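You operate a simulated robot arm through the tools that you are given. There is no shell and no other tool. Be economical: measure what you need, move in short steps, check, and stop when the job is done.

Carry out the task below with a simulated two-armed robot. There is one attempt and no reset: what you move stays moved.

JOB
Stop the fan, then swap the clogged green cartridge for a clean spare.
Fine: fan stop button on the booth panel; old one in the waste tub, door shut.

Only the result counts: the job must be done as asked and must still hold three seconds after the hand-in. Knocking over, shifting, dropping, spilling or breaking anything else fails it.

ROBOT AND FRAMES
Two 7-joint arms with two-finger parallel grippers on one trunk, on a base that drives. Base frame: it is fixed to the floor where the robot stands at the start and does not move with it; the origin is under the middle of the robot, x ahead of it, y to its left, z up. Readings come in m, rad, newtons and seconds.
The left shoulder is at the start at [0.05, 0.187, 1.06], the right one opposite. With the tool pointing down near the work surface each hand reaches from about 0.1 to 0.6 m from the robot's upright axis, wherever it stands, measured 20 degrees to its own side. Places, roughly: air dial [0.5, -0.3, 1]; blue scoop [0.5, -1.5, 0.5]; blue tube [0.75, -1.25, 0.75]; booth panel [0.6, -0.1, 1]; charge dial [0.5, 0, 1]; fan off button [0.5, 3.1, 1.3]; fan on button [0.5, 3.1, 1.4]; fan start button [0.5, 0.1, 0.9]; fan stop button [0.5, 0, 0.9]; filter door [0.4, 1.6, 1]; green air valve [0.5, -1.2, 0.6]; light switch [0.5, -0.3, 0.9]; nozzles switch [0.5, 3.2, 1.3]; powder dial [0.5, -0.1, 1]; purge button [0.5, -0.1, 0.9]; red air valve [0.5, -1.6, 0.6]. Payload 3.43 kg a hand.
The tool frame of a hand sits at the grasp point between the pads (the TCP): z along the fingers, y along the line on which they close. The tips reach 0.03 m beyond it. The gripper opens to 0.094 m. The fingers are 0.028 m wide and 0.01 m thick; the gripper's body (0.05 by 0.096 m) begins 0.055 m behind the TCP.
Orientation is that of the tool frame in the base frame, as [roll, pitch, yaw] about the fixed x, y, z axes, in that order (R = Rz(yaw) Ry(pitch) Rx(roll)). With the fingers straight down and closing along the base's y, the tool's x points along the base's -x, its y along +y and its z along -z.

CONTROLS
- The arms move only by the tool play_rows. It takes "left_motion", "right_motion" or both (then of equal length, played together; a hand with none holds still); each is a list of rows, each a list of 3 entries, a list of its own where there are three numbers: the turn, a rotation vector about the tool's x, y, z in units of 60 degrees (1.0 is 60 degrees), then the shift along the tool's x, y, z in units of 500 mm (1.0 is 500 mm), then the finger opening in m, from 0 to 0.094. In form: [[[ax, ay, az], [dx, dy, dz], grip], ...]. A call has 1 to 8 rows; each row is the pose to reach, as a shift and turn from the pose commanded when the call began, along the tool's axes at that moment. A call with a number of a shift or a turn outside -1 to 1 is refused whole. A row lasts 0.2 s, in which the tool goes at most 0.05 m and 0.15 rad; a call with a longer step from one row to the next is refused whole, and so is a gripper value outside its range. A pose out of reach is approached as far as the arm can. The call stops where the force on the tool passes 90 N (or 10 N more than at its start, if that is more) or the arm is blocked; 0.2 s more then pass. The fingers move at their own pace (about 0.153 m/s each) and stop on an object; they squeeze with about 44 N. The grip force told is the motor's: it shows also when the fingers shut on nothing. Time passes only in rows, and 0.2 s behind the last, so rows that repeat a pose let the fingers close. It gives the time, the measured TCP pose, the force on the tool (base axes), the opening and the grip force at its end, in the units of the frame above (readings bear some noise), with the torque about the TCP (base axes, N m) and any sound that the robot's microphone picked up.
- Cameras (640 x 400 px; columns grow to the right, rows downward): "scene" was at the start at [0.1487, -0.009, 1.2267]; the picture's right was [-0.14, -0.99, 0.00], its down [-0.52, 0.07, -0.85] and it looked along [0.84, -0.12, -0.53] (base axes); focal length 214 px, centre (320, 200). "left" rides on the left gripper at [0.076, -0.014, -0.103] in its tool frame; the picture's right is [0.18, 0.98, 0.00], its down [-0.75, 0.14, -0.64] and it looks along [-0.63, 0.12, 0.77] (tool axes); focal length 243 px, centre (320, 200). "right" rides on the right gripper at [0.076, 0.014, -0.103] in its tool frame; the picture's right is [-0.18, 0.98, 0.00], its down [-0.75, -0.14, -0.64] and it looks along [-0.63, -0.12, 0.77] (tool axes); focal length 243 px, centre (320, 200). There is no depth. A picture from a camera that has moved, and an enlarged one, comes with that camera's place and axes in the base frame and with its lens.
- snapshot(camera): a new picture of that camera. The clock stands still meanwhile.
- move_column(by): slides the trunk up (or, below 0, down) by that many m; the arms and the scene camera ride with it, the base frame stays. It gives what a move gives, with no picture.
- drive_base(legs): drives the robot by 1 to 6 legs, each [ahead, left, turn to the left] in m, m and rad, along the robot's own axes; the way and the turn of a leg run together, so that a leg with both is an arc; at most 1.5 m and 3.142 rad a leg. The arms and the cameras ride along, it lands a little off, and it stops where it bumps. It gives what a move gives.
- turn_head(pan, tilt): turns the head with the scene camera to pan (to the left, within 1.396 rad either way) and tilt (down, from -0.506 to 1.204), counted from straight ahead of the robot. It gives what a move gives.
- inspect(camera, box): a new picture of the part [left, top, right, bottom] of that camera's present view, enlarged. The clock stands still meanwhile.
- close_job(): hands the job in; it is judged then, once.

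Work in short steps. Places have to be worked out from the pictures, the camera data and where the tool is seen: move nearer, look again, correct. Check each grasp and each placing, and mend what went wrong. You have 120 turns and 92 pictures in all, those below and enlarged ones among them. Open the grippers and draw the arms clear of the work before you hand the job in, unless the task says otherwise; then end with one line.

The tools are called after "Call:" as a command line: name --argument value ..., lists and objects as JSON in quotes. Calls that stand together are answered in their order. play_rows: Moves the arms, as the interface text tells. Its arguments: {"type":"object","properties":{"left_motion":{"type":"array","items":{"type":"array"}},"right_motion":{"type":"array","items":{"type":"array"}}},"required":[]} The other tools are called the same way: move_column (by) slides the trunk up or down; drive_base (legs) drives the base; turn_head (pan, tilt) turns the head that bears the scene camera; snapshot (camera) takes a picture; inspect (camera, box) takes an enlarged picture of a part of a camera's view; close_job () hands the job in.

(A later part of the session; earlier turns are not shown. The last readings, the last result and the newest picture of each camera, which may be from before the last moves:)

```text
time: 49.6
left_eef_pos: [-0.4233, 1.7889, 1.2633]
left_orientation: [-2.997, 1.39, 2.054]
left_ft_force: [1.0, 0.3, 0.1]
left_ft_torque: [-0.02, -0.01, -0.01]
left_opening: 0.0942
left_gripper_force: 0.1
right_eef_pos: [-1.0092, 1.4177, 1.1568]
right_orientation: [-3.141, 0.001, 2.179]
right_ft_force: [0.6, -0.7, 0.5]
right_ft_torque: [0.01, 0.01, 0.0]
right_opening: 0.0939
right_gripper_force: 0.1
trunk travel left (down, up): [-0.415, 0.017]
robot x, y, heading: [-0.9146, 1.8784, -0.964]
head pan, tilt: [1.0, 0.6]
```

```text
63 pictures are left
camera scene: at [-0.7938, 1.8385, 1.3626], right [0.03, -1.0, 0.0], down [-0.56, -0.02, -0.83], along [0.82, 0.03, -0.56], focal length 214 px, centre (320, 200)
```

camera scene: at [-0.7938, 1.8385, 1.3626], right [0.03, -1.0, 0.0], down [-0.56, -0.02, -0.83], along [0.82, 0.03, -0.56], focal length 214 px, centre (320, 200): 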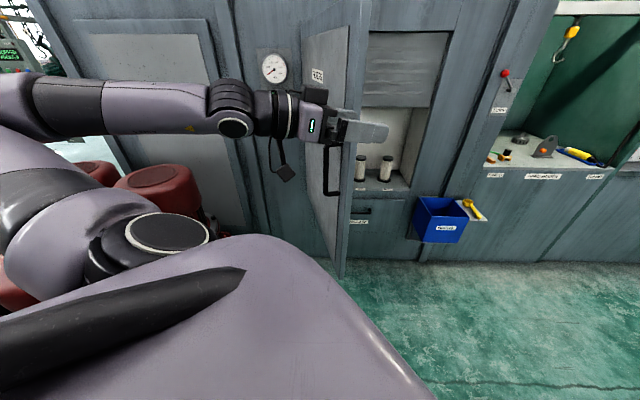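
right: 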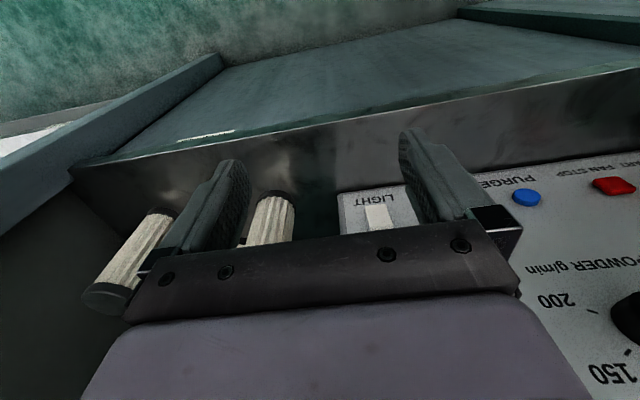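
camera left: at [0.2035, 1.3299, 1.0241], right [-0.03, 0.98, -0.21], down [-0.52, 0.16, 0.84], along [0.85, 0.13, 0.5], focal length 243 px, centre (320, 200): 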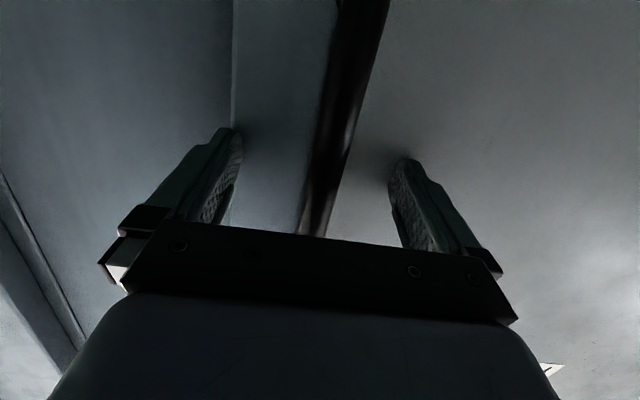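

Both cartridges are visible in the opening beyond the door. I go to y≈1.25 along -y and then turn to face the cabinet.

Call:
drive_base --legs '[[0.53, -0.37, 0], [0, 0, 0.964]]'

Call:
turn_head --pan 0.15 --tilt 0.45

Call:
snapshot --camera "scene"

```text
time: 55.6
left_eef_pos: [-0.5683, 1.5896, 1.2622]
left_orientation: [-2.997, 1.39, 3.019]
left_ft_force: [-1.1, -0.1, 0.9]
left_ft_torque: [0.05, 0.01, 0.0]
left_opening: 0.0939
left_gripper_force: 0.0
right_eef_pos: [-0.5986, 0.8956, 1.1557]
right_orientation: [3.141, 0.003, -3.141]
right_ft_force: [-0.2, 0.2, -0.6]
right_ft_torque: [-0.03, 0.01, 0.02]
right_opening: 0.0938
right_gripper_force: 0.0
trunk travel left (down, up): [-0.415, 0.017]
robot x, y, heading: [-0.9216, 1.2388, -0.003]
head pan, tilt: [1.0, 0.6]
```

```text
time: 56.8
left_eef_pos: [-0.5686, 1.589, 1.2639]
left_orientation: [-2.997, 1.388, 3.018]
left_ft_force: [0.5, 0.0, 0.5]
left_ft_torque: [-0.04, 0.0, 0.03]
left_opening: 0.094
left_gripper_force: 0.0
right_eef_pos: [-0.5978, 0.8953, 1.1568]
right_orientation: [3.14, 0.003, 3.141]
right_ft_force: [0.5, 1.0, -0.5]
right_ft_torque: [0.03, 0.0, 0.0]
right_opening: 0.094
right_gripper_force: 0.1
trunk travel left (down, up): [-0.415, 0.017]
robot x, y, heading: [-0.9244, 1.2366, -0.0]
head pan, tilt: [0.15, 0.45]
```

```text
62 pictures are left
camera scene: at [-0.7732, 1.2531, 1.3762], right [0.15, -0.99, 0.0], down [-0.43, -0.06, -0.9], along [0.89, 0.13, -0.44], focal length 214 px, centre (320, 200)
```

scene: 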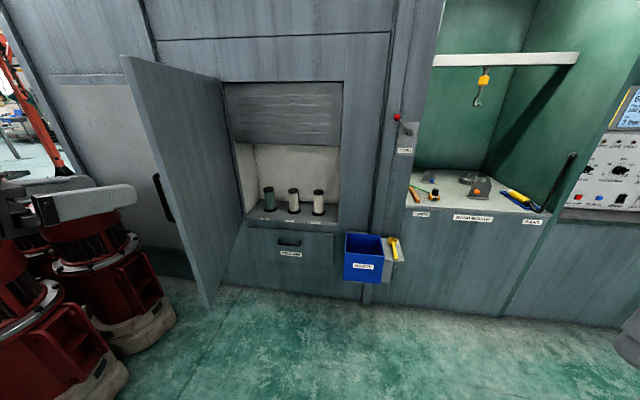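

I see three cartridges, the leftmost green. I zoom in.

Call:
inspect --camera "scene" --box '[220, 130, 420, 290]'

```text
2.50 times, centred on (320, 210) of scene
camera zoom: at [-0.7732, 1.2531, 1.3762], right [0.15, -0.99, 0.0], down [-0.43, -0.06, -0.9], along [0.89, 0.13, -0.44], focal length 536 px, centre (320, 175)
```

zoom: 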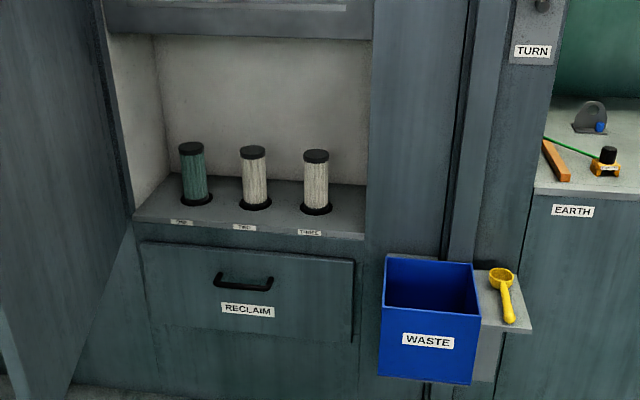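

The green cartridge is in socket ONE at about [0.50, 1.79], top z≈0.80; the tub rim is at z≈0.59 around [0.28, 1.15]. I lower the trunk, shift right to free space, and rehearse the reaching pose of the left arm there.

Call:
drive_base --legs '[[0, -0.3, 0]]'

Call:
move_column --by -0.3

```text
time: 58.8
left_eef_pos: [-0.5679, 1.2919, 1.2642]
left_orientation: [-2.999, 1.389, 3.015]
left_ft_force: [0.5, -0.6, -0.2]
left_ft_torque: [0.01, 0.0, 0.04]
left_opening: 0.0937
left_gripper_force: 0.1
right_eef_pos: [-0.5985, 0.5967, 1.1553]
right_orientation: [3.141, 0.002, 3.14]
right_ft_force: [0.2, -0.3, 0.7]
right_ft_torque: [0.02, 0.0, -0.02]
right_opening: 0.0937
right_gripper_force: 0.1
trunk travel left (down, up): [-0.415, 0.017]
robot x, y, heading: [-0.9263, 0.9381, -0.006]
head pan, tilt: [0.15, 0.45]
```

```text
time: 61.8
left_eef_pos: [-0.5679, 1.2916, 0.9638]
left_orientation: [-2.996, 1.389, 3.017]
left_ft_force: [0.8, 0.8, -0.3]
left_ft_torque: [0.02, -0.01, -0.03]
left_opening: 0.0938
left_gripper_force: 0.1
right_eef_pos: [-0.5996, 0.5973, 0.8563]
right_orientation: [-3.142, 0.001, 3.141]
right_ft_force: [-0.5, 0.2, -0.2]
right_ft_torque: [0.0, 0.01, 0.01]
right_opening: 0.0939
right_gripper_force: 0.1
trunk travel left (down, up): [-0.115, 0.317]
robot x, y, heading: [-0.9251, 0.938, -0.002]
head pan, tilt: [0.15, 0.45]
```

I rehearse: extend forward-left and down, fingers pitched 33° below horizontal and slightly left.

Call:
play_rows --left_motion '[[[-0.053, 0.046, -0.018], [0.041, 0.047, 0.067], 0.09], [[-0.107, 0.092, -0.036], [0.082, 0.095, 0.133], 0.09], [[-0.16, 0.137, -0.054], [0.123, 0.142, 0.2], 0.09], [[-0.214, 0.183, -0.072], [0.164, 0.19, 0.267], 0.09], [[-0.267, 0.229, -0.089], [0.205, 0.237, 0.333], 0.09], [[-0.32, 0.275, -0.107], [0.246, 0.284, 0.4], 0.09], [[-0.374, 0.32, -0.125], [0.287, 0.332, 0.466], 0.09], [[-0.427, 0.366, -0.143], [0.328, 0.379, 0.533], 0.09]]'

Call:
turn_head --pan 0.6 --tilt 0.6

Call:
snapshot --camera "scene"

```text
time: 63.6
left_eef_pos: [-0.2949, 1.4071, 0.7509]
left_orientation: [3.14, 0.995, -2.942]
left_ft_force: [0.6, 0.5, 0.9]
left_ft_torque: [-0.01, 0.03, 0.02]
left_opening: 0.0899
left_gripper_force: 0.0
right_eef_pos: [-0.5983, 0.5978, 0.8553]
right_orientation: [3.141, 0.002, 3.139]
right_ft_force: [-0.3, 0.3, 0.7]
right_ft_torque: [-0.03, 0.0, -0.01]
right_opening: 0.094
right_gripper_force: 0.0
trunk travel left (down, up): [-0.115, 0.317]
robot x, y, heading: [-0.9243, 0.9402, -0.008]
head pan, tilt: [0.15, 0.45]
```

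```text
time: 64.5
left_eef_pos: [-0.2949, 1.4077, 0.75]
left_orientation: [3.141, 0.993, -2.94]
left_ft_force: [-0.8, -0.2, -0.8]
left_ft_torque: [0.0, 0.01, 0.03]
left_opening: 0.0903
left_gripper_force: 0.0
right_eef_pos: [-0.5981, 0.5974, 0.8557]
right_orientation: [3.141, 0.001, 3.14]
right_ft_force: [-0.3, -0.1, -0.1]
right_ft_torque: [0.0, -0.05, 0.0]
right_opening: 0.094
right_gripper_force: 0.0
trunk travel left (down, up): [-0.115, 0.317]
robot x, y, heading: [-0.9263, 0.9412, -0.009]
head pan, tilt: [0.6, 0.6]
```

```text
60 pictures are left
camera scene: at [-0.7919, 0.9915, 1.0627], right [0.56, -0.83, 0.0], down [-0.47, -0.32, -0.83], along [0.68, 0.46, -0.56], focal length 214 px, centre (320, 200)
```

scene: 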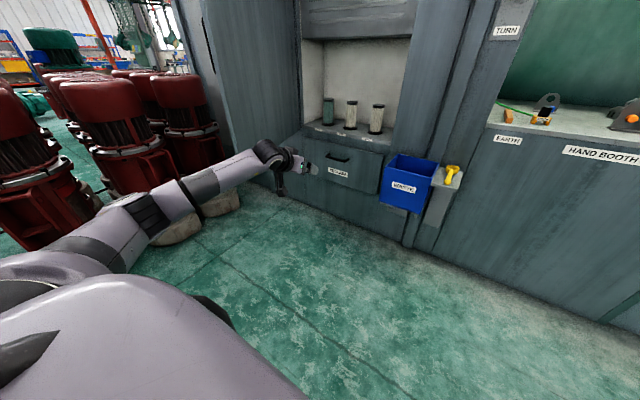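

The arm is nearly straight with the elbow tucked, which suits. I test 9 cm more reach so the base can stay away from the tub.

Call:
play_rows --left_motion '[[[0, 0, 0], [-0.048, -0.018, 0.074], 0.09], [[0, 0, 0], [-0.096, -0.036, 0.148], 0.09], [[0, 0, 0], [-0.096, -0.036, 0.148], 0.09]]'

```text
time: 65.3
left_eef_pos: [-0.2045, 1.4054, 0.7505]
left_orientation: [-3.141, 0.996, -2.942]
left_ft_force: [-0.5, 0.7, -0.8]
left_ft_torque: [0.02, 0.02, -0.02]
left_opening: 0.0898
left_gripper_force: 0.1
right_eef_pos: [-0.599, 0.5968, 0.8555]
right_orientation: [3.139, 0.001, 3.139]
right_ft_force: [-0.6, -0.2, 1.2]
right_ft_torque: [0.0, 0.01, -0.01]
right_opening: 0.094
right_gripper_force: 0.1
trunk travel left (down, up): [-0.115, 0.317]
robot x, y, heading: [-0.9227, 0.9377, -0.006]
head pan, tilt: [0.6, 0.6]
```

It reaches. Now I drive to put the hand just outside the opening, coming in from the right of the door edge.

Call:
drive_base --legs '[[0.43, 0.15, 0]]'

Call:
snapshot --camera "left"

Call:
snapshot --camera "scene"

```text
time: 68.1
left_eef_pos: [0.223, 1.555, 0.7507]
left_orientation: [3.14, 0.994, -2.941]
left_ft_force: [0.4, 1.1, 0.1]
left_ft_torque: [0.01, -0.01, 0.02]
left_opening: 0.09
left_gripper_force: 0.1
right_eef_pos: [-0.171, 0.7457, 0.8558]
right_orientation: [3.141, 0.001, 3.138]
right_ft_force: [-0.6, -0.3, -0.3]
right_ft_torque: [0.03, 0.0, 0.01]
right_opening: 0.0939
right_gripper_force: 0.1
trunk travel left (down, up): [-0.115, 0.317]
robot x, y, heading: [-0.4926, 1.0871, -0.005]
head pan, tilt: [0.6, 0.6]
```

```text
59 pictures are left
camera left: at [0.1005, 1.5159, 0.741], right [-0.29, 0.94, -0.15], down [-0.15, 0.11, 0.98], along [0.94, 0.31, 0.11], focal length 243 px, centre (320, 200)
```

left: 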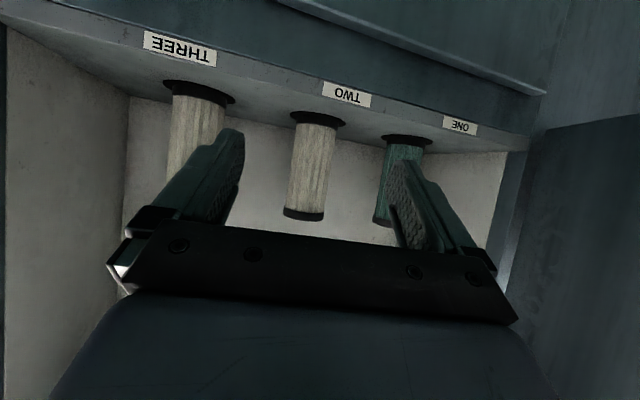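

```text
58 pictures are left
camera scene: at [-0.3639, 1.1398, 1.0626], right [0.56, -0.83, 0.0], down [-0.47, -0.32, -0.83], along [0.68, 0.46, -0.56], focal length 214 px, centre (320, 200)
```

scene: 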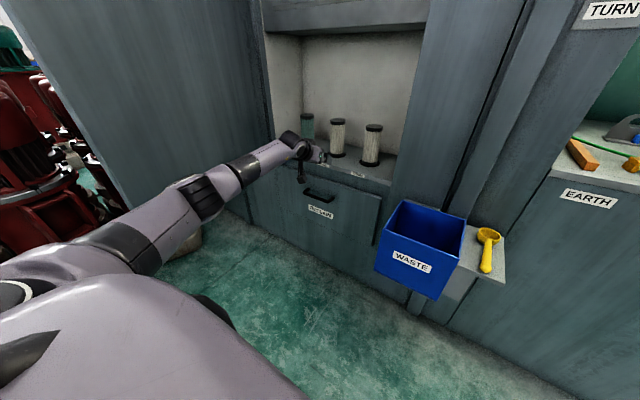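

The sockets are at x≈0.483; green at y≈1.783, tray z≈0.66, cap top ≈0.815. I shift left then ahead until about 8 cm short of the cartridge.

Call:
drive_base --legs '[[0, 0.21, 0], [0.13, 0, 0]]'

Call:
snapshot --camera "left"

```text
time: 70.6
left_eef_pos: [0.3529, 1.7659, 0.7504]
left_orientation: [-3.14, 0.997, -2.939]
left_ft_force: [0.0, 0.3, -0.3]
left_ft_torque: [-0.03, 0.01, -0.02]
left_opening: 0.0899
left_gripper_force: 0.0
right_eef_pos: [-0.0419, 0.9567, 0.8563]
right_orientation: [3.141, 0.001, 3.138]
right_ft_force: [0.1, 0.6, 0.4]
right_ft_torque: [-0.02, -0.01, 0.01]
right_opening: 0.0937
right_gripper_force: 0.1
trunk travel left (down, up): [-0.115, 0.317]
robot x, y, heading: [-0.3638, 1.2995, -0.002]
head pan, tilt: [0.6, 0.6]
```

```text
57 pictures are left
camera left: at [0.2306, 1.7268, 0.741], right [-0.29, 0.94, -0.15], down [-0.15, 0.11, 0.98], along [0.94, 0.31, 0.11], focal length 243 px, centre (320, 200)
```

left: 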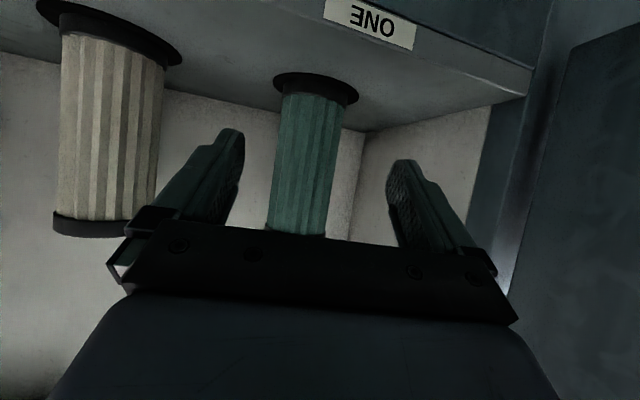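

The cartridge is centred between the fingers, at [0.476, 1.785]. I drive ahead the remaining 12 cm.

Call:
drive_base --legs '[[0.122, 0.018, 0]]'

Call:
snapshot --camera "left"

```text
time: 71.9
left_eef_pos: [0.4762, 1.7819, 0.7508]
left_orientation: [3.141, 0.996, -2.944]
left_ft_force: [0.4, 0.1, 0.4]
left_ft_torque: [-0.02, 0.0, 0.01]
left_opening: 0.09
left_gripper_force: 0.0
right_eef_pos: [0.0807, 0.973, 0.8557]
right_orientation: [3.142, 0.001, 3.137]
right_ft_force: [-0.6, -0.3, 0.0]
right_ft_torque: [0.0, 0.0, -0.01]
right_opening: 0.0941
right_gripper_force: 0.2
trunk travel left (down, up): [-0.115, 0.317]
robot x, y, heading: [-0.2432, 1.3118, -0.01]
head pan, tilt: [0.6, 0.6]
```

```text
56 pictures are left
camera left: at [0.3536, 1.743, 0.741], right [-0.29, 0.94, -0.15], down [-0.15, 0.11, 0.98], along [0.94, 0.31, 0.11], focal length 243 px, centre (320, 200)
```

left: 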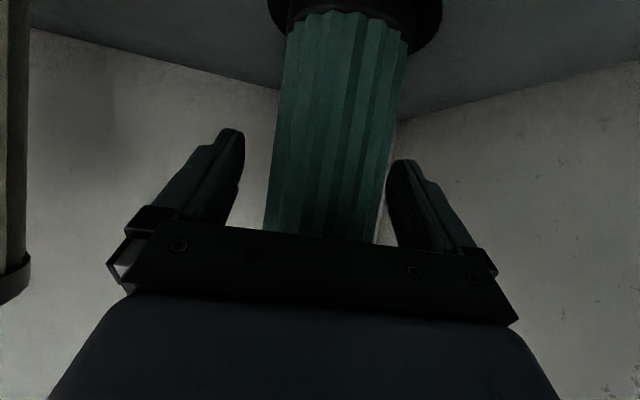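

The cartridge sits between the pads. I shift 4 mm and close on it.

Call:
play_rows --left_motion '[[[0, 0, 0], [0, 0.01, 0], 0.07], [[0, 0, 0], [0, 0.01, 0], 0.05], [[0, 0, 0], [0, 0.01, 0], 0.0], [[0, 0, 0], [0, 0.01, 0], 0.0]]'

```text
time: 72.9
left_eef_pos: [0.4751, 1.7872, 0.7486]
left_orientation: [3.141, 0.995, -2.943]
left_ft_force: [0.2, -1.5, 0.1]
left_ft_torque: [0.03, -0.05, -0.03]
left_opening: 0.0705
left_gripper_force: 44.1
right_eef_pos: [0.0812, 0.9735, 0.8562]
right_orientation: [-3.142, 0.002, 3.138]
right_ft_force: [0.2, -0.4, -0.1]
right_ft_torque: [0.0, 0.01, 0.0]
right_opening: 0.0941
right_gripper_force: 0.0
trunk travel left (down, up): [-0.115, 0.317]
robot x, y, heading: [-0.2432, 1.3179, -0.007]
head pan, tilt: [0.6, 0.6]
```

Gripped at 70 mm. I lift gently and watch the force.

Call:
play_rows --left_motion '[[[0, 0, 0], [-0.034, 0, -0.022], 0.0], [[0, 0, 0], [-0.067, 0, -0.044], 0.0], [[0, 0, 0], [-0.101, 0, -0.065], 0.0], [[0, 0, 0], [-0.134, 0, -0.087], 0.0]]'

Call:
snapshot --camera "left"

Call:
snapshot --camera "scene"

```text
time: 73.9
left_eef_pos: [0.4753, 1.7871, 0.8295]
left_orientation: [3.141, 0.995, -2.942]
left_ft_force: [-0.1, 0.4, -2.8]
left_ft_torque: [-0.02, 0.06, -0.01]
left_opening: 0.0705
left_gripper_force: 44.4
right_eef_pos: [0.0804, 0.9739, 0.8557]
right_orientation: [-3.141, 0.004, 3.14]
right_ft_force: [-1.1, 0.2, 0.2]
right_ft_torque: [-0.01, 0.04, -0.01]
right_opening: 0.0943
right_gripper_force: 0.2
trunk travel left (down, up): [-0.115, 0.317]
robot x, y, heading: [-0.2435, 1.3151, -0.004]
head pan, tilt: [0.6, 0.6]
```

```text
55 pictures are left
camera left: at [0.3524, 1.7482, 0.8208], right [-0.29, 0.94, -0.15], down [-0.15, 0.11, 0.98], along [0.94, 0.31, 0.11], focal length 243 px, centre (320, 200)
```

left: 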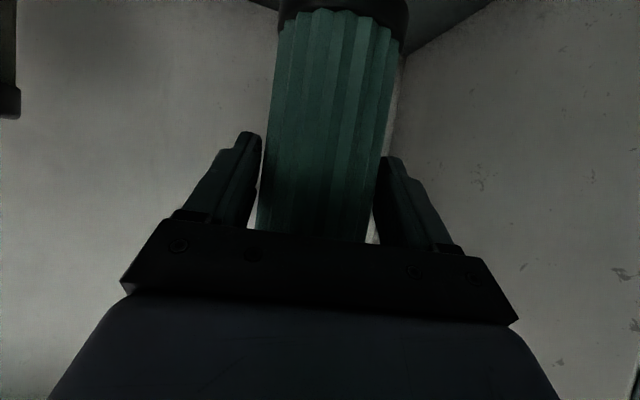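

```text
54 pictures are left
camera scene: at [-0.1111, 1.3676, 1.0626], right [0.56, -0.83, 0.0], down [-0.47, -0.32, -0.82], along [0.68, 0.46, -0.57], focal length 214 px, centre (320, 200)
```

scene: 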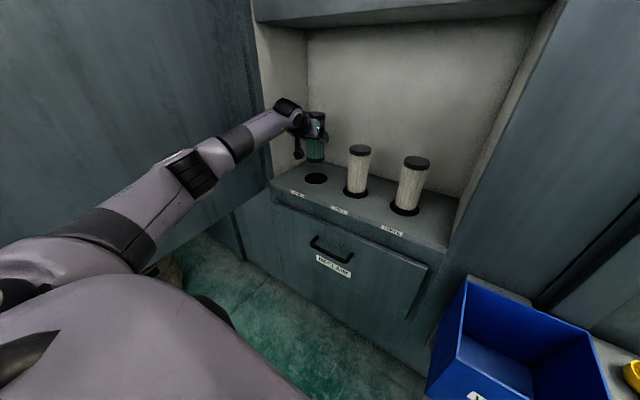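

The cartridge is out and the empty socket is at [0.483, 1.788]. I back out of the cabinet and move right toward the tub.

Call:
drive_base --legs '[[-0.24, 0, 0], [0, -0.5, 0]]'

Call:
turn_head --pan 0.45 --tilt 0.6

Call:
snapshot --camera "scene"

Call:
snapshot --camera "left"

```text
time: 78.2
left_eef_pos: [0.2322, 1.2891, 0.8308]
left_orientation: [3.141, 0.993, -2.945]
left_ft_force: [-0.3, 0.1, -2.9]
left_ft_torque: [-0.02, 0.01, 0.0]
left_opening: 0.0702
left_gripper_force: 44.2
right_eef_pos: [-0.1655, 0.4764, 0.8548]
right_orientation: [-3.141, 0.003, 3.135]
right_ft_force: [-0.3, 0.2, 0.2]
right_ft_torque: [-0.02, -0.01, -0.02]
right_opening: 0.0942
right_gripper_force: 0.1
trunk travel left (down, up): [-0.115, 0.317]
robot x, y, heading: [-0.488, 0.8219, -0.01]
head pan, tilt: [0.6, 0.6]
```

```text
time: 78.9
left_eef_pos: [0.2331, 1.2885, 0.8302]
left_orientation: [3.14, 0.994, -2.947]
left_ft_force: [0.4, -0.1, -2.9]
left_ft_torque: [-0.01, 0.0, 0.01]
left_opening: 0.0705
left_gripper_force: 43.6
right_eef_pos: [-0.1657, 0.477, 0.8552]
right_orientation: [-3.139, 0.002, 3.135]
right_ft_force: [0.2, 0.6, 0.0]
right_ft_torque: [0.01, 0.03, -0.02]
right_opening: 0.094
right_gripper_force: 0.2
trunk travel left (down, up): [-0.115, 0.317]
robot x, y, heading: [-0.4877, 0.8215, -0.013]
head pan, tilt: [0.45, 0.6]
```

```text
53 pictures are left
camera scene: at [-0.3493, 0.8605, 1.0626], right [0.43, -0.9, 0.0], down [-0.51, -0.24, -0.82], along [0.75, 0.35, -0.57], focal length 214 px, centre (320, 200)
```

scene: 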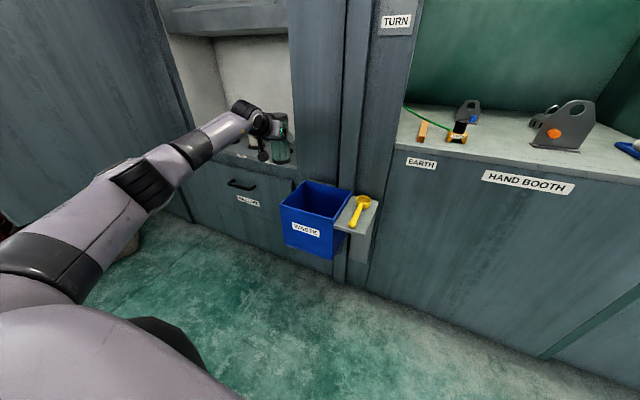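

```text
52 pictures are left
camera left: at [0.1093, 1.2506, 0.8204], right [-0.29, 0.94, -0.15], down [-0.15, 0.11, 0.98], along [0.94, 0.31, 0.11], focal length 243 px, centre (320, 200)
```

left: 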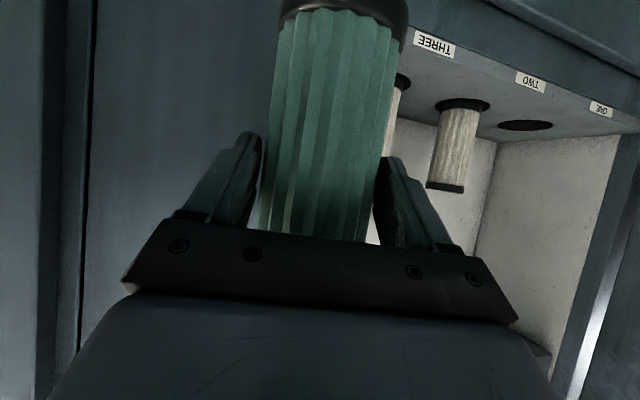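

The tub spans x 0.18–0.38, y 1.065–1.25, rim z≈0.596. I position the cartridge over its middle and lower the trunk.

Call:
drive_base --legs '[[0.06, -0.13, 0]]'

Call:
move_column --by -0.1

Call:
snapshot --camera "scene"

```text
time: 80.2
left_eef_pos: [0.2902, 1.1589, 0.8307]
left_orientation: [-3.141, 0.995, -2.947]
left_ft_force: [0.4, 0.0, -3.4]
left_ft_torque: [-0.01, 0.02, -0.01]
left_opening: 0.0706
left_gripper_force: 44.2
right_eef_pos: [-0.1061, 0.3468, 0.8571]
right_orientation: [-3.141, 0.002, 3.133]
right_ft_force: [-0.1, 0.0, -0.7]
right_ft_torque: [0.01, 0.01, 0.01]
right_opening: 0.0938
right_gripper_force: 0.1
trunk travel left (down, up): [-0.115, 0.317]
robot x, y, heading: [-0.4341, 0.6935, -0.009]
head pan, tilt: [0.45, 0.6]
```

```text
time: 81.5
left_eef_pos: [0.2903, 1.1583, 0.7307]
left_orientation: [-3.141, 0.994, -2.946]
left_ft_force: [0.3, 1.0, -2.5]
left_ft_torque: [-0.02, 0.04, -0.01]
left_opening: 0.0704
left_gripper_force: 43.9
right_eef_pos: [-0.1079, 0.3465, 0.7561]
right_orientation: [-3.141, 0.001, 3.135]
right_ft_force: [0.2, 0.5, 0.4]
right_ft_torque: [-0.01, 0.0, -0.04]
right_opening: 0.0944
right_gripper_force: 0.0
trunk travel left (down, up): [-0.015, 0.417]
robot x, y, heading: [-0.4308, 0.6903, -0.006]
head pan, tilt: [0.45, 0.6]
```

```text
51 pictures are left
camera scene: at [-0.291, 0.7309, 0.9626], right [0.43, -0.9, 0.0], down [-0.51, -0.24, -0.82], along [0.75, 0.35, -0.57], focal length 214 px, centre (320, 200)
```

scene: 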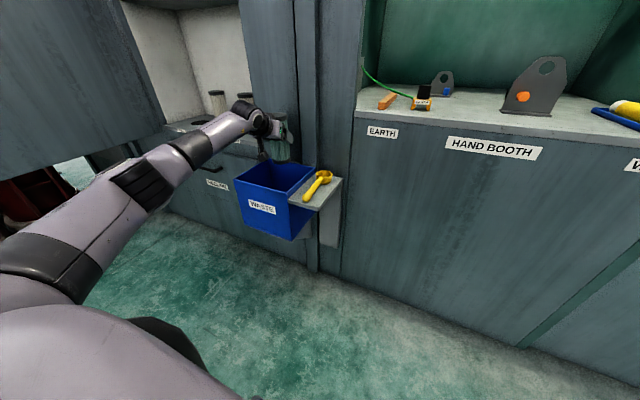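

The cartridge hangs above the tub. I lower it inside the rim with the arm.

Call:
play_rows --left_motion '[[[0, 0, 0], [0.05, 0, 0.032], 0.0], [[0, 0, 0], [0.1, 0, 0.064], 0.0], [[0, 0, 0], [0.142, 0, 0.092], 0.0], [[0, 0, 0], [0.142, 0, 0.092], 0.0]]'

Call:
inspect --camera "scene" --box '[200, 80, 360, 260]'

Call:
snapshot --camera "left"

```text
time: 82.5
left_eef_pos: [0.2921, 1.1559, 0.6653]
left_orientation: [-3.117, 1.031, -2.928]
left_ft_force: [-13.9, -2.7, 41.8]
left_ft_torque: [-1.07, -1.28, -0.4]
left_opening: 0.0668
left_gripper_force: 44.1
right_eef_pos: [-0.1097, 0.3456, 0.7575]
right_orientation: [3.139, 0.009, 3.133]
right_ft_force: [0.4, 0.0, 0.1]
right_ft_torque: [-0.01, -0.03, 0.03]
right_opening: 0.0939
right_gripper_force: 0.1
trunk travel left (down, up): [-0.015, 0.417]
robot x, y, heading: [-0.4303, 0.6882, -0.008]
head pan, tilt: [0.45, 0.6]
```

```text
2.22 times, centred on (280, 170) of scene
camera zoom: at [-0.2953, 0.7285, 0.9638], right [0.43, -0.9, 0.0], down [-0.51, -0.24, -0.83], along [0.75, 0.35, -0.56], focal length 477 px, centre (409, 267)
```

zoom: 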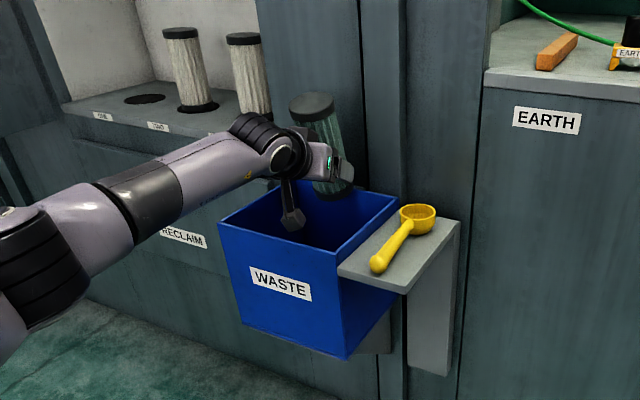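

```text
49 pictures are left
camera left: at [0.1699, 1.1185, 0.6522], right [-0.28, 0.94, -0.17], down [-0.19, 0.12, 0.97], along [0.94, 0.31, 0.15], focal length 243 px, centre (320, 200)
```

left: 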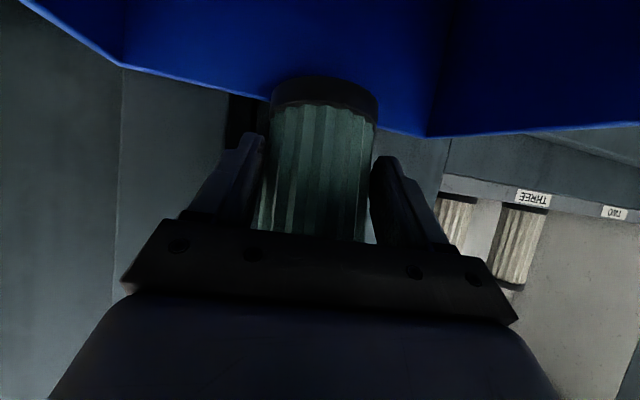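

The cartridge touches something at the tub's back and got tilted in the grip. I raise it, back off 5 cm, and look again.

Call:
play_rows --left_motion '[[[0, 0, 0], [-0.06, 0, -0.04], 0.0], [[0, 0, 0], [-0.12, 0, -0.08], 0.0]]'

Call:
drive_base --legs '[[-0.045, 0, 0]]'

Call:
inspect --camera "scene" --box '[200, 80, 360, 260]'

Call:
snapshot --camera "left"

```text
time: 83.1
left_eef_pos: [0.2884, 1.16, 0.7139]
left_orientation: [3.138, 0.988, -2.949]
left_ft_force: [-0.1, 0.3, -3.1]
left_ft_torque: [-0.02, 0.03, -0.04]
left_opening: 0.0668
left_gripper_force: 44.2
right_eef_pos: [-0.1061, 0.3468, 0.7561]
right_orientation: [-3.141, 0.001, 3.135]
right_ft_force: [-0.4, -0.2, -0.3]
right_ft_torque: [-0.01, 0.0, -0.03]
right_opening: 0.094
right_gripper_force: 0.1
trunk travel left (down, up): [-0.015, 0.417]
robot x, y, heading: [-0.4286, 0.6888, -0.012]
head pan, tilt: [0.45, 0.6]
```

```text
time: 84.0
left_eef_pos: [0.2438, 1.1588, 0.7172]
left_orientation: [-3.141, 0.997, -2.948]
left_ft_force: [0.1, -0.8, -2.6]
left_ft_torque: [0.0, 0.06, 0.0]
left_opening: 0.0666
left_gripper_force: 44.0
right_eef_pos: [-0.1512, 0.3472, 0.7562]
right_orientation: [3.141, 0.002, 3.135]
right_ft_force: [0.2, 0.2, 0.0]
right_ft_torque: [0.03, -0.01, 0.04]
right_opening: 0.0939
right_gripper_force: 0.0
trunk travel left (down, up): [-0.015, 0.417]
robot x, y, heading: [-0.4797, 0.6867, -0.01]
head pan, tilt: [0.45, 0.6]
```

```text
2.22 times, centred on (280, 170) of scene
camera zoom: at [-0.3353, 0.7313, 0.9626], right [0.43, -0.9, 0.0], down [-0.51, -0.24, -0.82], along [0.75, 0.35, -0.57], focal length 477 px, centre (409, 267)
```

zoom: 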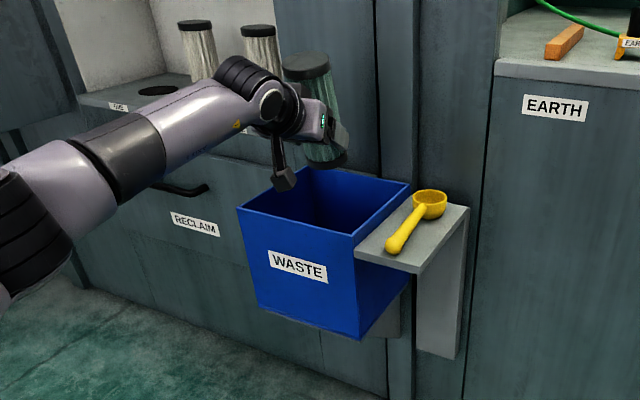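

```text
47 pictures are left
camera left: at [0.1217, 1.1205, 0.7082], right [-0.29, 0.94, -0.15], down [-0.15, 0.11, 0.98], along [0.94, 0.31, 0.11], focal length 243 px, centre (320, 200)
```

left: 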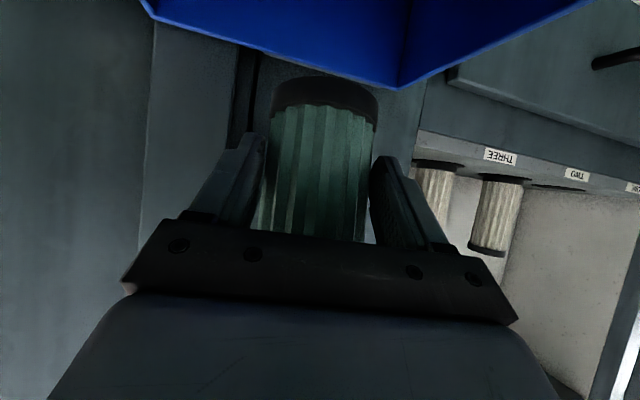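

The cartridge slid and tilted a little in the grip. I raise the trunk to see into the tub and find out what it touched.

Call:
move_column --by 0.35

Call:
turn_head --pan 0.6 --tilt 0.8

Call:
inspect --camera "scene" --box '[220, 60, 420, 220]'

```text
time: 87.5
left_eef_pos: [0.244, 1.1582, 1.0681]
left_orientation: [-3.14, 0.996, -2.946]
left_ft_force: [0.1, 0.7, -2.6]
left_ft_torque: [-0.03, 0.07, -0.01]
left_opening: 0.0662
left_gripper_force: 44.0
right_eef_pos: [-0.1506, 0.3479, 1.1052]
right_orientation: [-3.141, 0.001, 3.134]
right_ft_force: [0.2, -0.4, 0.7]
right_ft_torque: [0.0, -0.01, -0.01]
right_opening: 0.0941
right_gripper_force: 0.1
trunk travel left (down, up): [-0.365, 0.067]
robot x, y, heading: [-0.4775, 0.6891, -0.016]
head pan, tilt: [0.45, 0.6]
```

```text
time: 88.2
left_eef_pos: [0.2441, 1.159, 1.0673]
left_orientation: [3.141, 0.997, -2.948]
left_ft_force: [0.3, 0.9, -2.2]
left_ft_torque: [0.01, 0.06, 0.01]
left_opening: 0.0665
left_gripper_force: 43.9
right_eef_pos: [-0.1516, 0.3484, 1.1058]
right_orientation: [3.141, 0.002, 3.134]
right_ft_force: [0.4, -1.2, 0.3]
right_ft_torque: [0.02, 0.0, -0.01]
right_opening: 0.0937
right_gripper_force: 0.0
trunk travel left (down, up): [-0.365, 0.067]
robot x, y, heading: [-0.4723, 0.689, -0.007]
head pan, tilt: [0.6, 0.799]
```

```text
2.50 times, centred on (320, 140) of scene
camera zoom: at [-0.3481, 0.7386, 1.2958], right [0.56, -0.83, 0.0], down [-0.6, -0.4, -0.7], along [0.58, 0.39, -0.72], focal length 536 px, centre (320, 350)
```

zoom: 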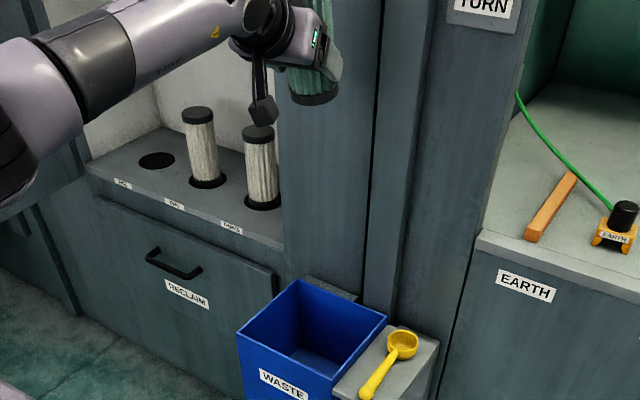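

The tub is empty; its rim really spans x 0.163–0.355, y 1.055–1.27, so the cartridge had caught the back rim. I go back down about 5 cm nearer the robot than before.

Call:
drive_base --legs '[[-0.01, 0.0, 0]]'

Call:
move_column --by -0.36

Call:
play_rows --left_motion '[[[0, 0, 0], [0.045, 0, 0.03], 0.0], [[0, 0, 0], [0.09, 0, 0.06], 0.0], [[0, 0, 0], [0.13, 0, 0.085], 0.0], [[0, 0, 0], [0.13, 0, 0.085], 0.0]]'

Call:
turn_head --pan 0.6 --tilt 0.5

Call:
inspect --camera "scene" --box '[220, 60, 420, 220]'

Call:
snapshot --camera "left"

```text
time: 88.9
left_eef_pos: [0.2338, 1.1601, 1.0677]
left_orientation: [3.141, 0.996, -2.947]
left_ft_force: [-0.6, 0.4, -2.1]
left_ft_torque: [-0.04, 0.04, 0.02]
left_opening: 0.0662
left_gripper_force: 44.1
right_eef_pos: [-0.1617, 0.3476, 1.106]
right_orientation: [3.141, 0.002, 3.135]
right_ft_force: [-0.2, -0.6, -0.3]
right_ft_torque: [0.01, -0.05, 0.01]
right_opening: 0.0939
right_gripper_force: 0.0
trunk travel left (down, up): [-0.365, 0.067]
robot x, y, heading: [-0.4841, 0.6925, -0.01]
head pan, tilt: [0.6, 0.799]
```

```text
time: 92.4
left_eef_pos: [0.235, 1.1591, 0.7068]
left_orientation: [3.141, 0.993, -2.946]
left_ft_force: [-0.2, -0.3, -2.8]
left_ft_torque: [-0.02, 0.07, 0.01]
left_opening: 0.0662
left_gripper_force: 44.1
right_eef_pos: [-0.1618, 0.3469, 0.7451]
right_orientation: [-3.14, 0.002, 3.133]
right_ft_force: [0.2, 0.2, 0.1]
right_ft_torque: [-0.04, 0.0, -0.04]
right_opening: 0.0941
right_gripper_force: 0.1
trunk travel left (down, up): [-0.005, 0.427]
robot x, y, heading: [-0.4845, 0.6891, -0.012]
head pan, tilt: [0.6, 0.799]
```

```text
time: 93.4
left_eef_pos: [0.2356, 1.1583, 0.6291]
left_orientation: [-3.141, 0.994, -2.947]
left_ft_force: [1.2, -0.2, -2.4]
left_ft_torque: [0.01, 0.04, 0.01]
left_opening: 0.0662
left_gripper_force: 44.1
right_eef_pos: [-0.1614, 0.3471, 0.746]
right_orientation: [-3.141, 0.003, 3.136]
right_ft_force: [0.2, 0.5, -0.1]
right_ft_torque: [-0.02, 0.03, 0.01]
right_opening: 0.0939
right_gripper_force: 0.1
trunk travel left (down, up): [-0.005, 0.427]
robot x, y, heading: [-0.4838, 0.6917, -0.011]
head pan, tilt: [0.6, 0.799]
```

```text
time: 94.2
left_eef_pos: [0.2351, 1.1577, 0.6307]
left_orientation: [3.141, 0.994, -2.947]
left_ft_force: [0.5, -0.7, -2.6]
left_ft_torque: [0.02, 0.07, 0.03]
left_opening: 0.0664
left_gripper_force: 44.1
right_eef_pos: [-0.1624, 0.3465, 0.746]
right_orientation: [3.141, 0.0, 3.135]
right_ft_force: [-0.6, -0.2, -0.1]
right_ft_torque: [0.01, -0.02, 0.03]
right_opening: 0.0937
right_gripper_force: 0.0
trunk travel left (down, up): [-0.005, 0.427]
robot x, y, heading: [-0.4872, 0.6906, -0.018]
head pan, tilt: [0.6, 0.499]
```

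```text
2.50 times, centred on (320, 140) of scene
camera zoom: at [-0.3496, 0.7444, 0.9616], right [0.56, -0.83, 0.0], down [-0.4, -0.27, -0.88], along [0.73, 0.49, -0.48], focal length 536 px, centre (320, 350)
```

zoom: 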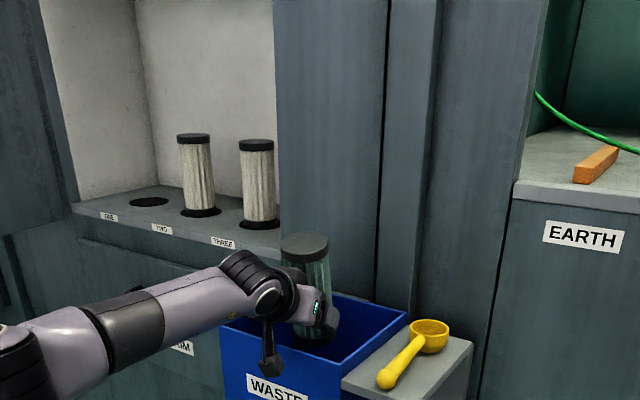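

```text
44 pictures are left
camera left: at [0.112, 1.1208, 0.6206], right [-0.29, 0.94, -0.15], down [-0.15, 0.11, 0.98], along [0.94, 0.31, 0.11], focal length 243 px, centre (320, 200)
```

left: 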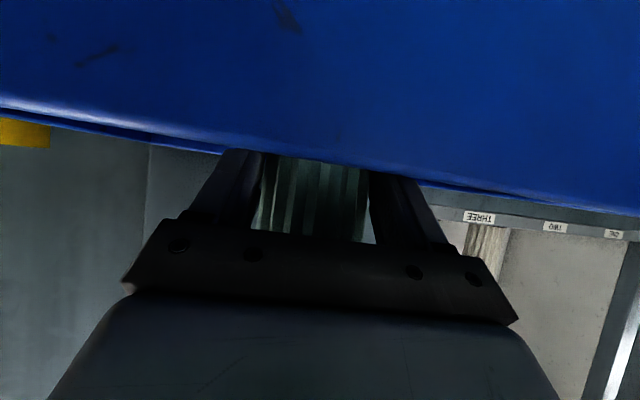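

The cartridge's lower part is inside the tub with no contact. I release it.

Call:
play_rows --left_motion '[[[0, 0, 0], [0, 0, 0], 0.094], [[0, 0, 0], [0, 0, 0], 0.094], [[0, 0, 0], [0, 0, 0], 0.094], [[0, 0, 0], [-0.08, 0, -0.055], 0.094], [[0, 0, 0], [-0.16, 0, -0.11], 0.094], [[0, 0, 0], [-0.24, 0, -0.16], 0.094]]'

Call:
move_column --by 0.36

Call:
turn_head --pan 0.6 --tilt 0.8

Call:
inspect --camera "scene" --box '[220, 60, 420, 220]'

```text
time: 95.6
left_eef_pos: [0.2337, 1.1578, 0.7738]
left_orientation: [-3.141, 0.992, -2.946]
left_ft_force: [0.8, -0.2, -0.3]
left_ft_torque: [-0.01, -0.04, 0.01]
left_opening: 0.0938
left_gripper_force: 0.1
right_eef_pos: [-0.1619, 0.3471, 0.7448]
right_orientation: [3.141, 0.002, 3.135]
right_ft_force: [-0.2, 1.0, 0.1]
right_ft_torque: [-0.02, -0.01, 0.0]
right_opening: 0.094
right_gripper_force: 0.0
trunk travel left (down, up): [-0.005, 0.427]
robot x, y, heading: [-0.4846, 0.689, -0.01]
head pan, tilt: [0.6, 0.499]
```

```text
time: 99.1
left_eef_pos: [0.2338, 1.1583, 1.1341]
left_orientation: [3.141, 0.995, -2.945]
left_ft_force: [-0.2, 0.1, -0.2]
left_ft_torque: [-0.01, -0.01, -0.03]
left_opening: 0.0941
left_gripper_force: 0.1
right_eef_pos: [-0.1618, 0.347, 1.1064]
right_orientation: [-3.14, 0.003, 3.135]
right_ft_force: [-0.4, 0.2, -0.4]
right_ft_torque: [0.03, 0.01, 0.0]
right_opening: 0.0939
right_gripper_force: 0.0
trunk travel left (down, up): [-0.365, 0.067]
robot x, y, heading: [-0.4852, 0.6934, -0.006]
head pan, tilt: [0.6, 0.499]
```

```text
time: 99.9
left_eef_pos: [0.2334, 1.1577, 1.1351]
left_orientation: [-3.141, 0.996, -2.946]
left_ft_force: [1.1, 0.2, -0.1]
left_ft_torque: [-0.02, 0.02, -0.01]
left_opening: 0.0939
left_gripper_force: 0.1
right_eef_pos: [-0.1621, 0.347, 1.1059]
right_orientation: [-3.141, 0.0, 3.133]
right_ft_force: [-0.4, 0.1, 0.4]
right_ft_torque: [0.0, 0.0, 0.02]
right_opening: 0.094
right_gripper_force: 0.1
trunk travel left (down, up): [-0.365, 0.067]
robot x, y, heading: [-0.4852, 0.693, -0.007]
head pan, tilt: [0.6, 0.799]
```

```text
2.50 times, centred on (320, 140) of scene
camera zoom: at [-0.3584, 0.7385, 1.2958], right [0.56, -0.83, 0.0], down [-0.6, -0.4, -0.7], along [0.58, 0.39, -0.72], focal length 536 px, centre (320, 350)
```

zoom: 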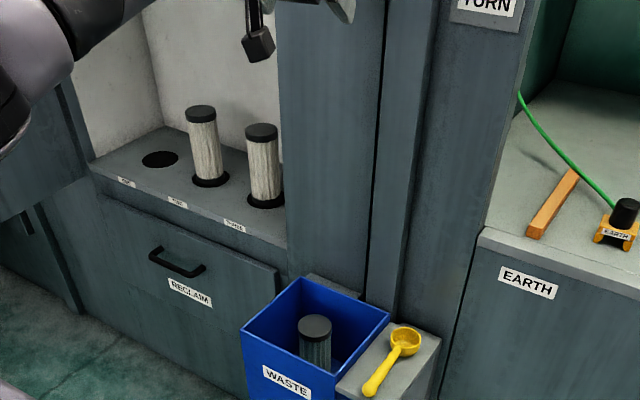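

The old cartridge stands in the tub. The spares stand near [0.50, -0.44], [0.50, -0.64] and [0.59, -0.53] on a shelf at z≈0.82. I drive over there, staying back from the panel.

Call:
drive_base --legs '[[-0.1, -0.8, 0], [0, -0.78, 0]]'

Call:
turn_head --pan 0.45 --tilt 0.4

Call:
snapshot --camera "scene"

```text
time: 108.1
left_eef_pos: [0.1224, -0.4187, 1.134]
left_orientation: [3.141, 0.996, -2.94]
left_ft_force: [-0.2, 0.3, -0.1]
left_ft_torque: [0.01, -0.01, 0.0]
left_opening: 0.094
left_gripper_force: 0.0
right_eef_pos: [-0.267, -1.2325, 1.1051]
right_orientation: [-3.141, 0.002, 3.141]
right_ft_force: [-0.9, 1.2, -0.1]
right_ft_torque: [-0.01, -0.04, 0.0]
right_opening: 0.0937
right_gripper_force: 0.1
trunk travel left (down, up): [-0.365, 0.067]
robot x, y, heading: [-0.5927, -0.8907, -0.003]
head pan, tilt: [0.6, 0.799]
```

```text
time: 108.9
left_eef_pos: [0.1217, -0.4172, 1.1343]
left_orientation: [-3.14, 0.995, -2.938]
left_ft_force: [0.0, 0.3, 0.8]
left_ft_torque: [-0.02, -0.02, 0.01]
left_opening: 0.0941
left_gripper_force: 0.1
right_eef_pos: [-0.2671, -1.2326, 1.1055]
right_orientation: [3.14, 0.002, -3.141]
right_ft_force: [0.4, 0.3, 0.4]
right_ft_torque: [0.0, -0.01, 0.01]
right_opening: 0.0938
right_gripper_force: 0.0
trunk travel left (down, up): [-0.365, 0.067]
robot x, y, heading: [-0.5975, -0.8925, -0.004]
head pan, tilt: [0.45, 0.4]
```

```text
42 pictures are left
camera scene: at [-0.4499, -0.8482, 1.3308], right [0.43, -0.9, 0.0], down [-0.35, -0.17, -0.92], along [0.83, 0.4, -0.39], focal length 214 px, centre (320, 200)
```

scene: 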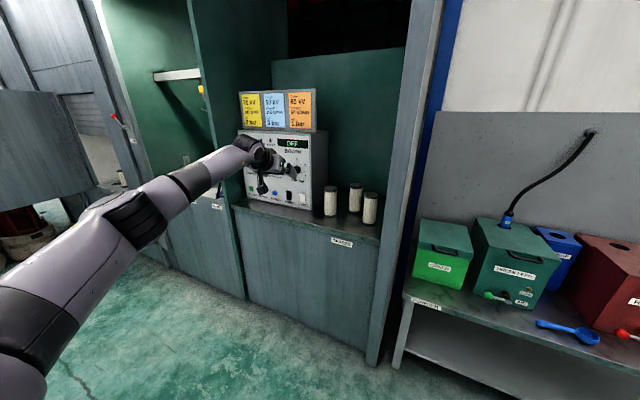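

I lower the trunk to grasp height for the shelf and look with the left hand's camera.

Call:
move_column --by -0.222

Call:
snapshot --camera "left"

Call:
inspect --camera "scene" --box '[220, 80, 420, 220]'

```text
time: 111.3
left_eef_pos: [0.1197, -0.4189, 0.9127]
left_orientation: [-3.14, 0.996, -2.94]
left_ft_force: [0.5, -0.2, -0.5]
left_ft_torque: [-0.01, 0.04, 0.0]
left_opening: 0.0939
left_gripper_force: 0.1
right_eef_pos: [-0.2676, -1.2324, 0.8844]
right_orientation: [3.141, 0.003, 3.141]
right_ft_force: [-0.1, -0.2, 0.1]
right_ft_torque: [0.0, -0.01, -0.04]
right_opening: 0.094
right_gripper_force: 0.0
trunk travel left (down, up): [-0.143, 0.289]
robot x, y, heading: [-0.594, -0.8931, -0.0]
head pan, tilt: [0.45, 0.4]
```

```text
41 pictures are left
camera left: at [-0.0011, -0.4577, 0.9029], right [-0.3, 0.94, -0.15], down [-0.15, 0.11, 0.98], along [0.94, 0.31, 0.11], focal length 243 px, centre (320, 200)
```

left: 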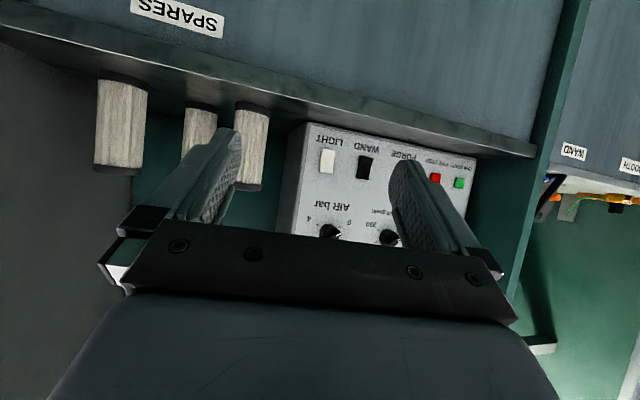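

```text
2.86 times, centred on (320, 150) of scene
camera zoom: at [-0.45, -0.8482, 1.1089], right [0.43, -0.9, 0.0], down [-0.35, -0.17, -0.92], along [0.83, 0.4, -0.39], focal length 613 px, centre (320, 343)
```

zoom: 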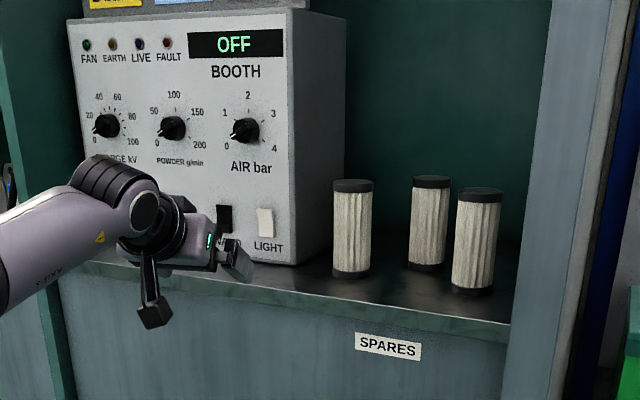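

Spare 1 is at about [0.486, -0.456], standing from z≈0.80 to 0.955. I lower 2 cm and drive to about 9 cm short of it.

Call:
move_column --by -0.02

Call:
drive_base --legs '[[0.265, -0.037, 0]]'

Call:
snapshot --camera "left"

```text
time: 112.0
left_eef_pos: [0.1211, -0.4181, 0.8924]
left_orientation: [3.141, 0.995, -2.938]
left_ft_force: [0.2, 0.4, 0.0]
left_ft_torque: [-0.01, -0.01, 0.02]
left_opening: 0.0944
left_gripper_force: 0.1
right_eef_pos: [-0.2672, -1.2332, 0.8629]
right_orientation: [-3.141, 0.001, -3.141]
right_ft_force: [-0.1, -1.0, -0.7]
right_ft_torque: [0.0, 0.0, -0.03]
right_opening: 0.0939
right_gripper_force: 0.1
trunk travel left (down, up): [-0.123, 0.309]
robot x, y, heading: [-0.593, -0.8903, -0.002]
head pan, tilt: [0.45, 0.4]
```

```text
time: 113.9
left_eef_pos: [0.3875, -0.4547, 0.8921]
left_orientation: [-3.141, 0.996, -2.938]
left_ft_force: [0.0, -0.6, -0.7]
left_ft_torque: [0.0, 0.02, 0.01]
left_opening: 0.0939
left_gripper_force: 0.1
right_eef_pos: [-0.0021, -1.2708, 0.863]
right_orientation: [-3.14, 0.002, 3.14]
right_ft_force: [0.1, 0.1, 1.0]
right_ft_torque: [-0.01, -0.01, 0.0]
right_opening: 0.0941
right_gripper_force: 0.0
trunk travel left (down, up): [-0.123, 0.309]
robot x, y, heading: [-0.3306, -0.9333, -0.001]
head pan, tilt: [0.45, 0.4]
```

```text
39 pictures are left
camera left: at [0.2644, -0.4953, 0.8828], right [-0.3, 0.94, -0.15], down [-0.15, 0.11, 0.98], along [0.94, 0.31, 0.11], focal length 243 px, centre (320, 200)
```

left: 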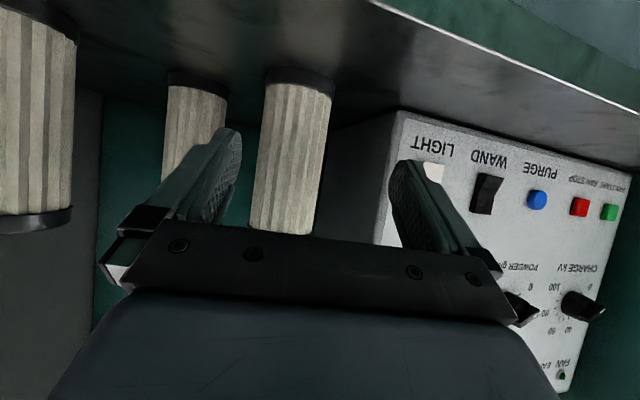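

The spare lines up between the fingers. I drive ahead the last 9.5 cm.

Call:
drive_base --legs '[[0.095, -0.001, 0]]'

Call:
snapshot --camera "left"

```text
time: 115.0
left_eef_pos: [0.4806, -0.4574, 0.8908]
left_orientation: [-3.141, 0.994, -2.938]
left_ft_force: [-0.4, -0.1, -0.4]
left_ft_torque: [-0.01, 0.0, 0.01]
left_opening: 0.0938
left_gripper_force: 0.0
right_eef_pos: [0.0909, -1.27, 0.8648]
right_orientation: [-3.141, 0.003, 3.142]
right_ft_force: [-0.2, 0.7, -0.4]
right_ft_torque: [-0.02, 0.03, 0.0]
right_opening: 0.094
right_gripper_force: 0.0
trunk travel left (down, up): [-0.123, 0.309]
robot x, y, heading: [-0.2335, -0.9329, -0.005]
head pan, tilt: [0.45, 0.4]
```

```text
38 pictures are left
camera left: at [0.3577, -0.4967, 0.8829], right [-0.3, 0.94, -0.15], down [-0.15, 0.11, 0.98], along [0.94, 0.31, 0.11], focal length 243 px, centre (320, 200)
```

left: 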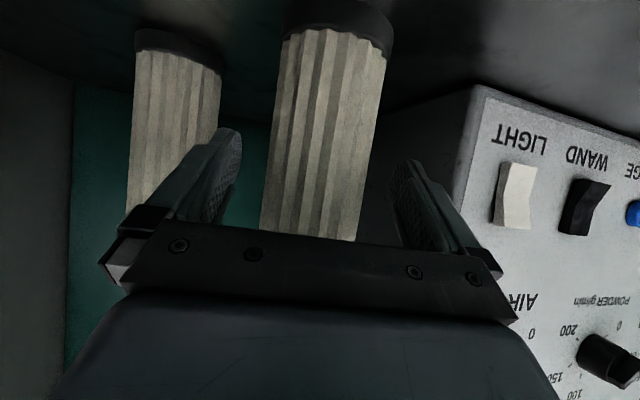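

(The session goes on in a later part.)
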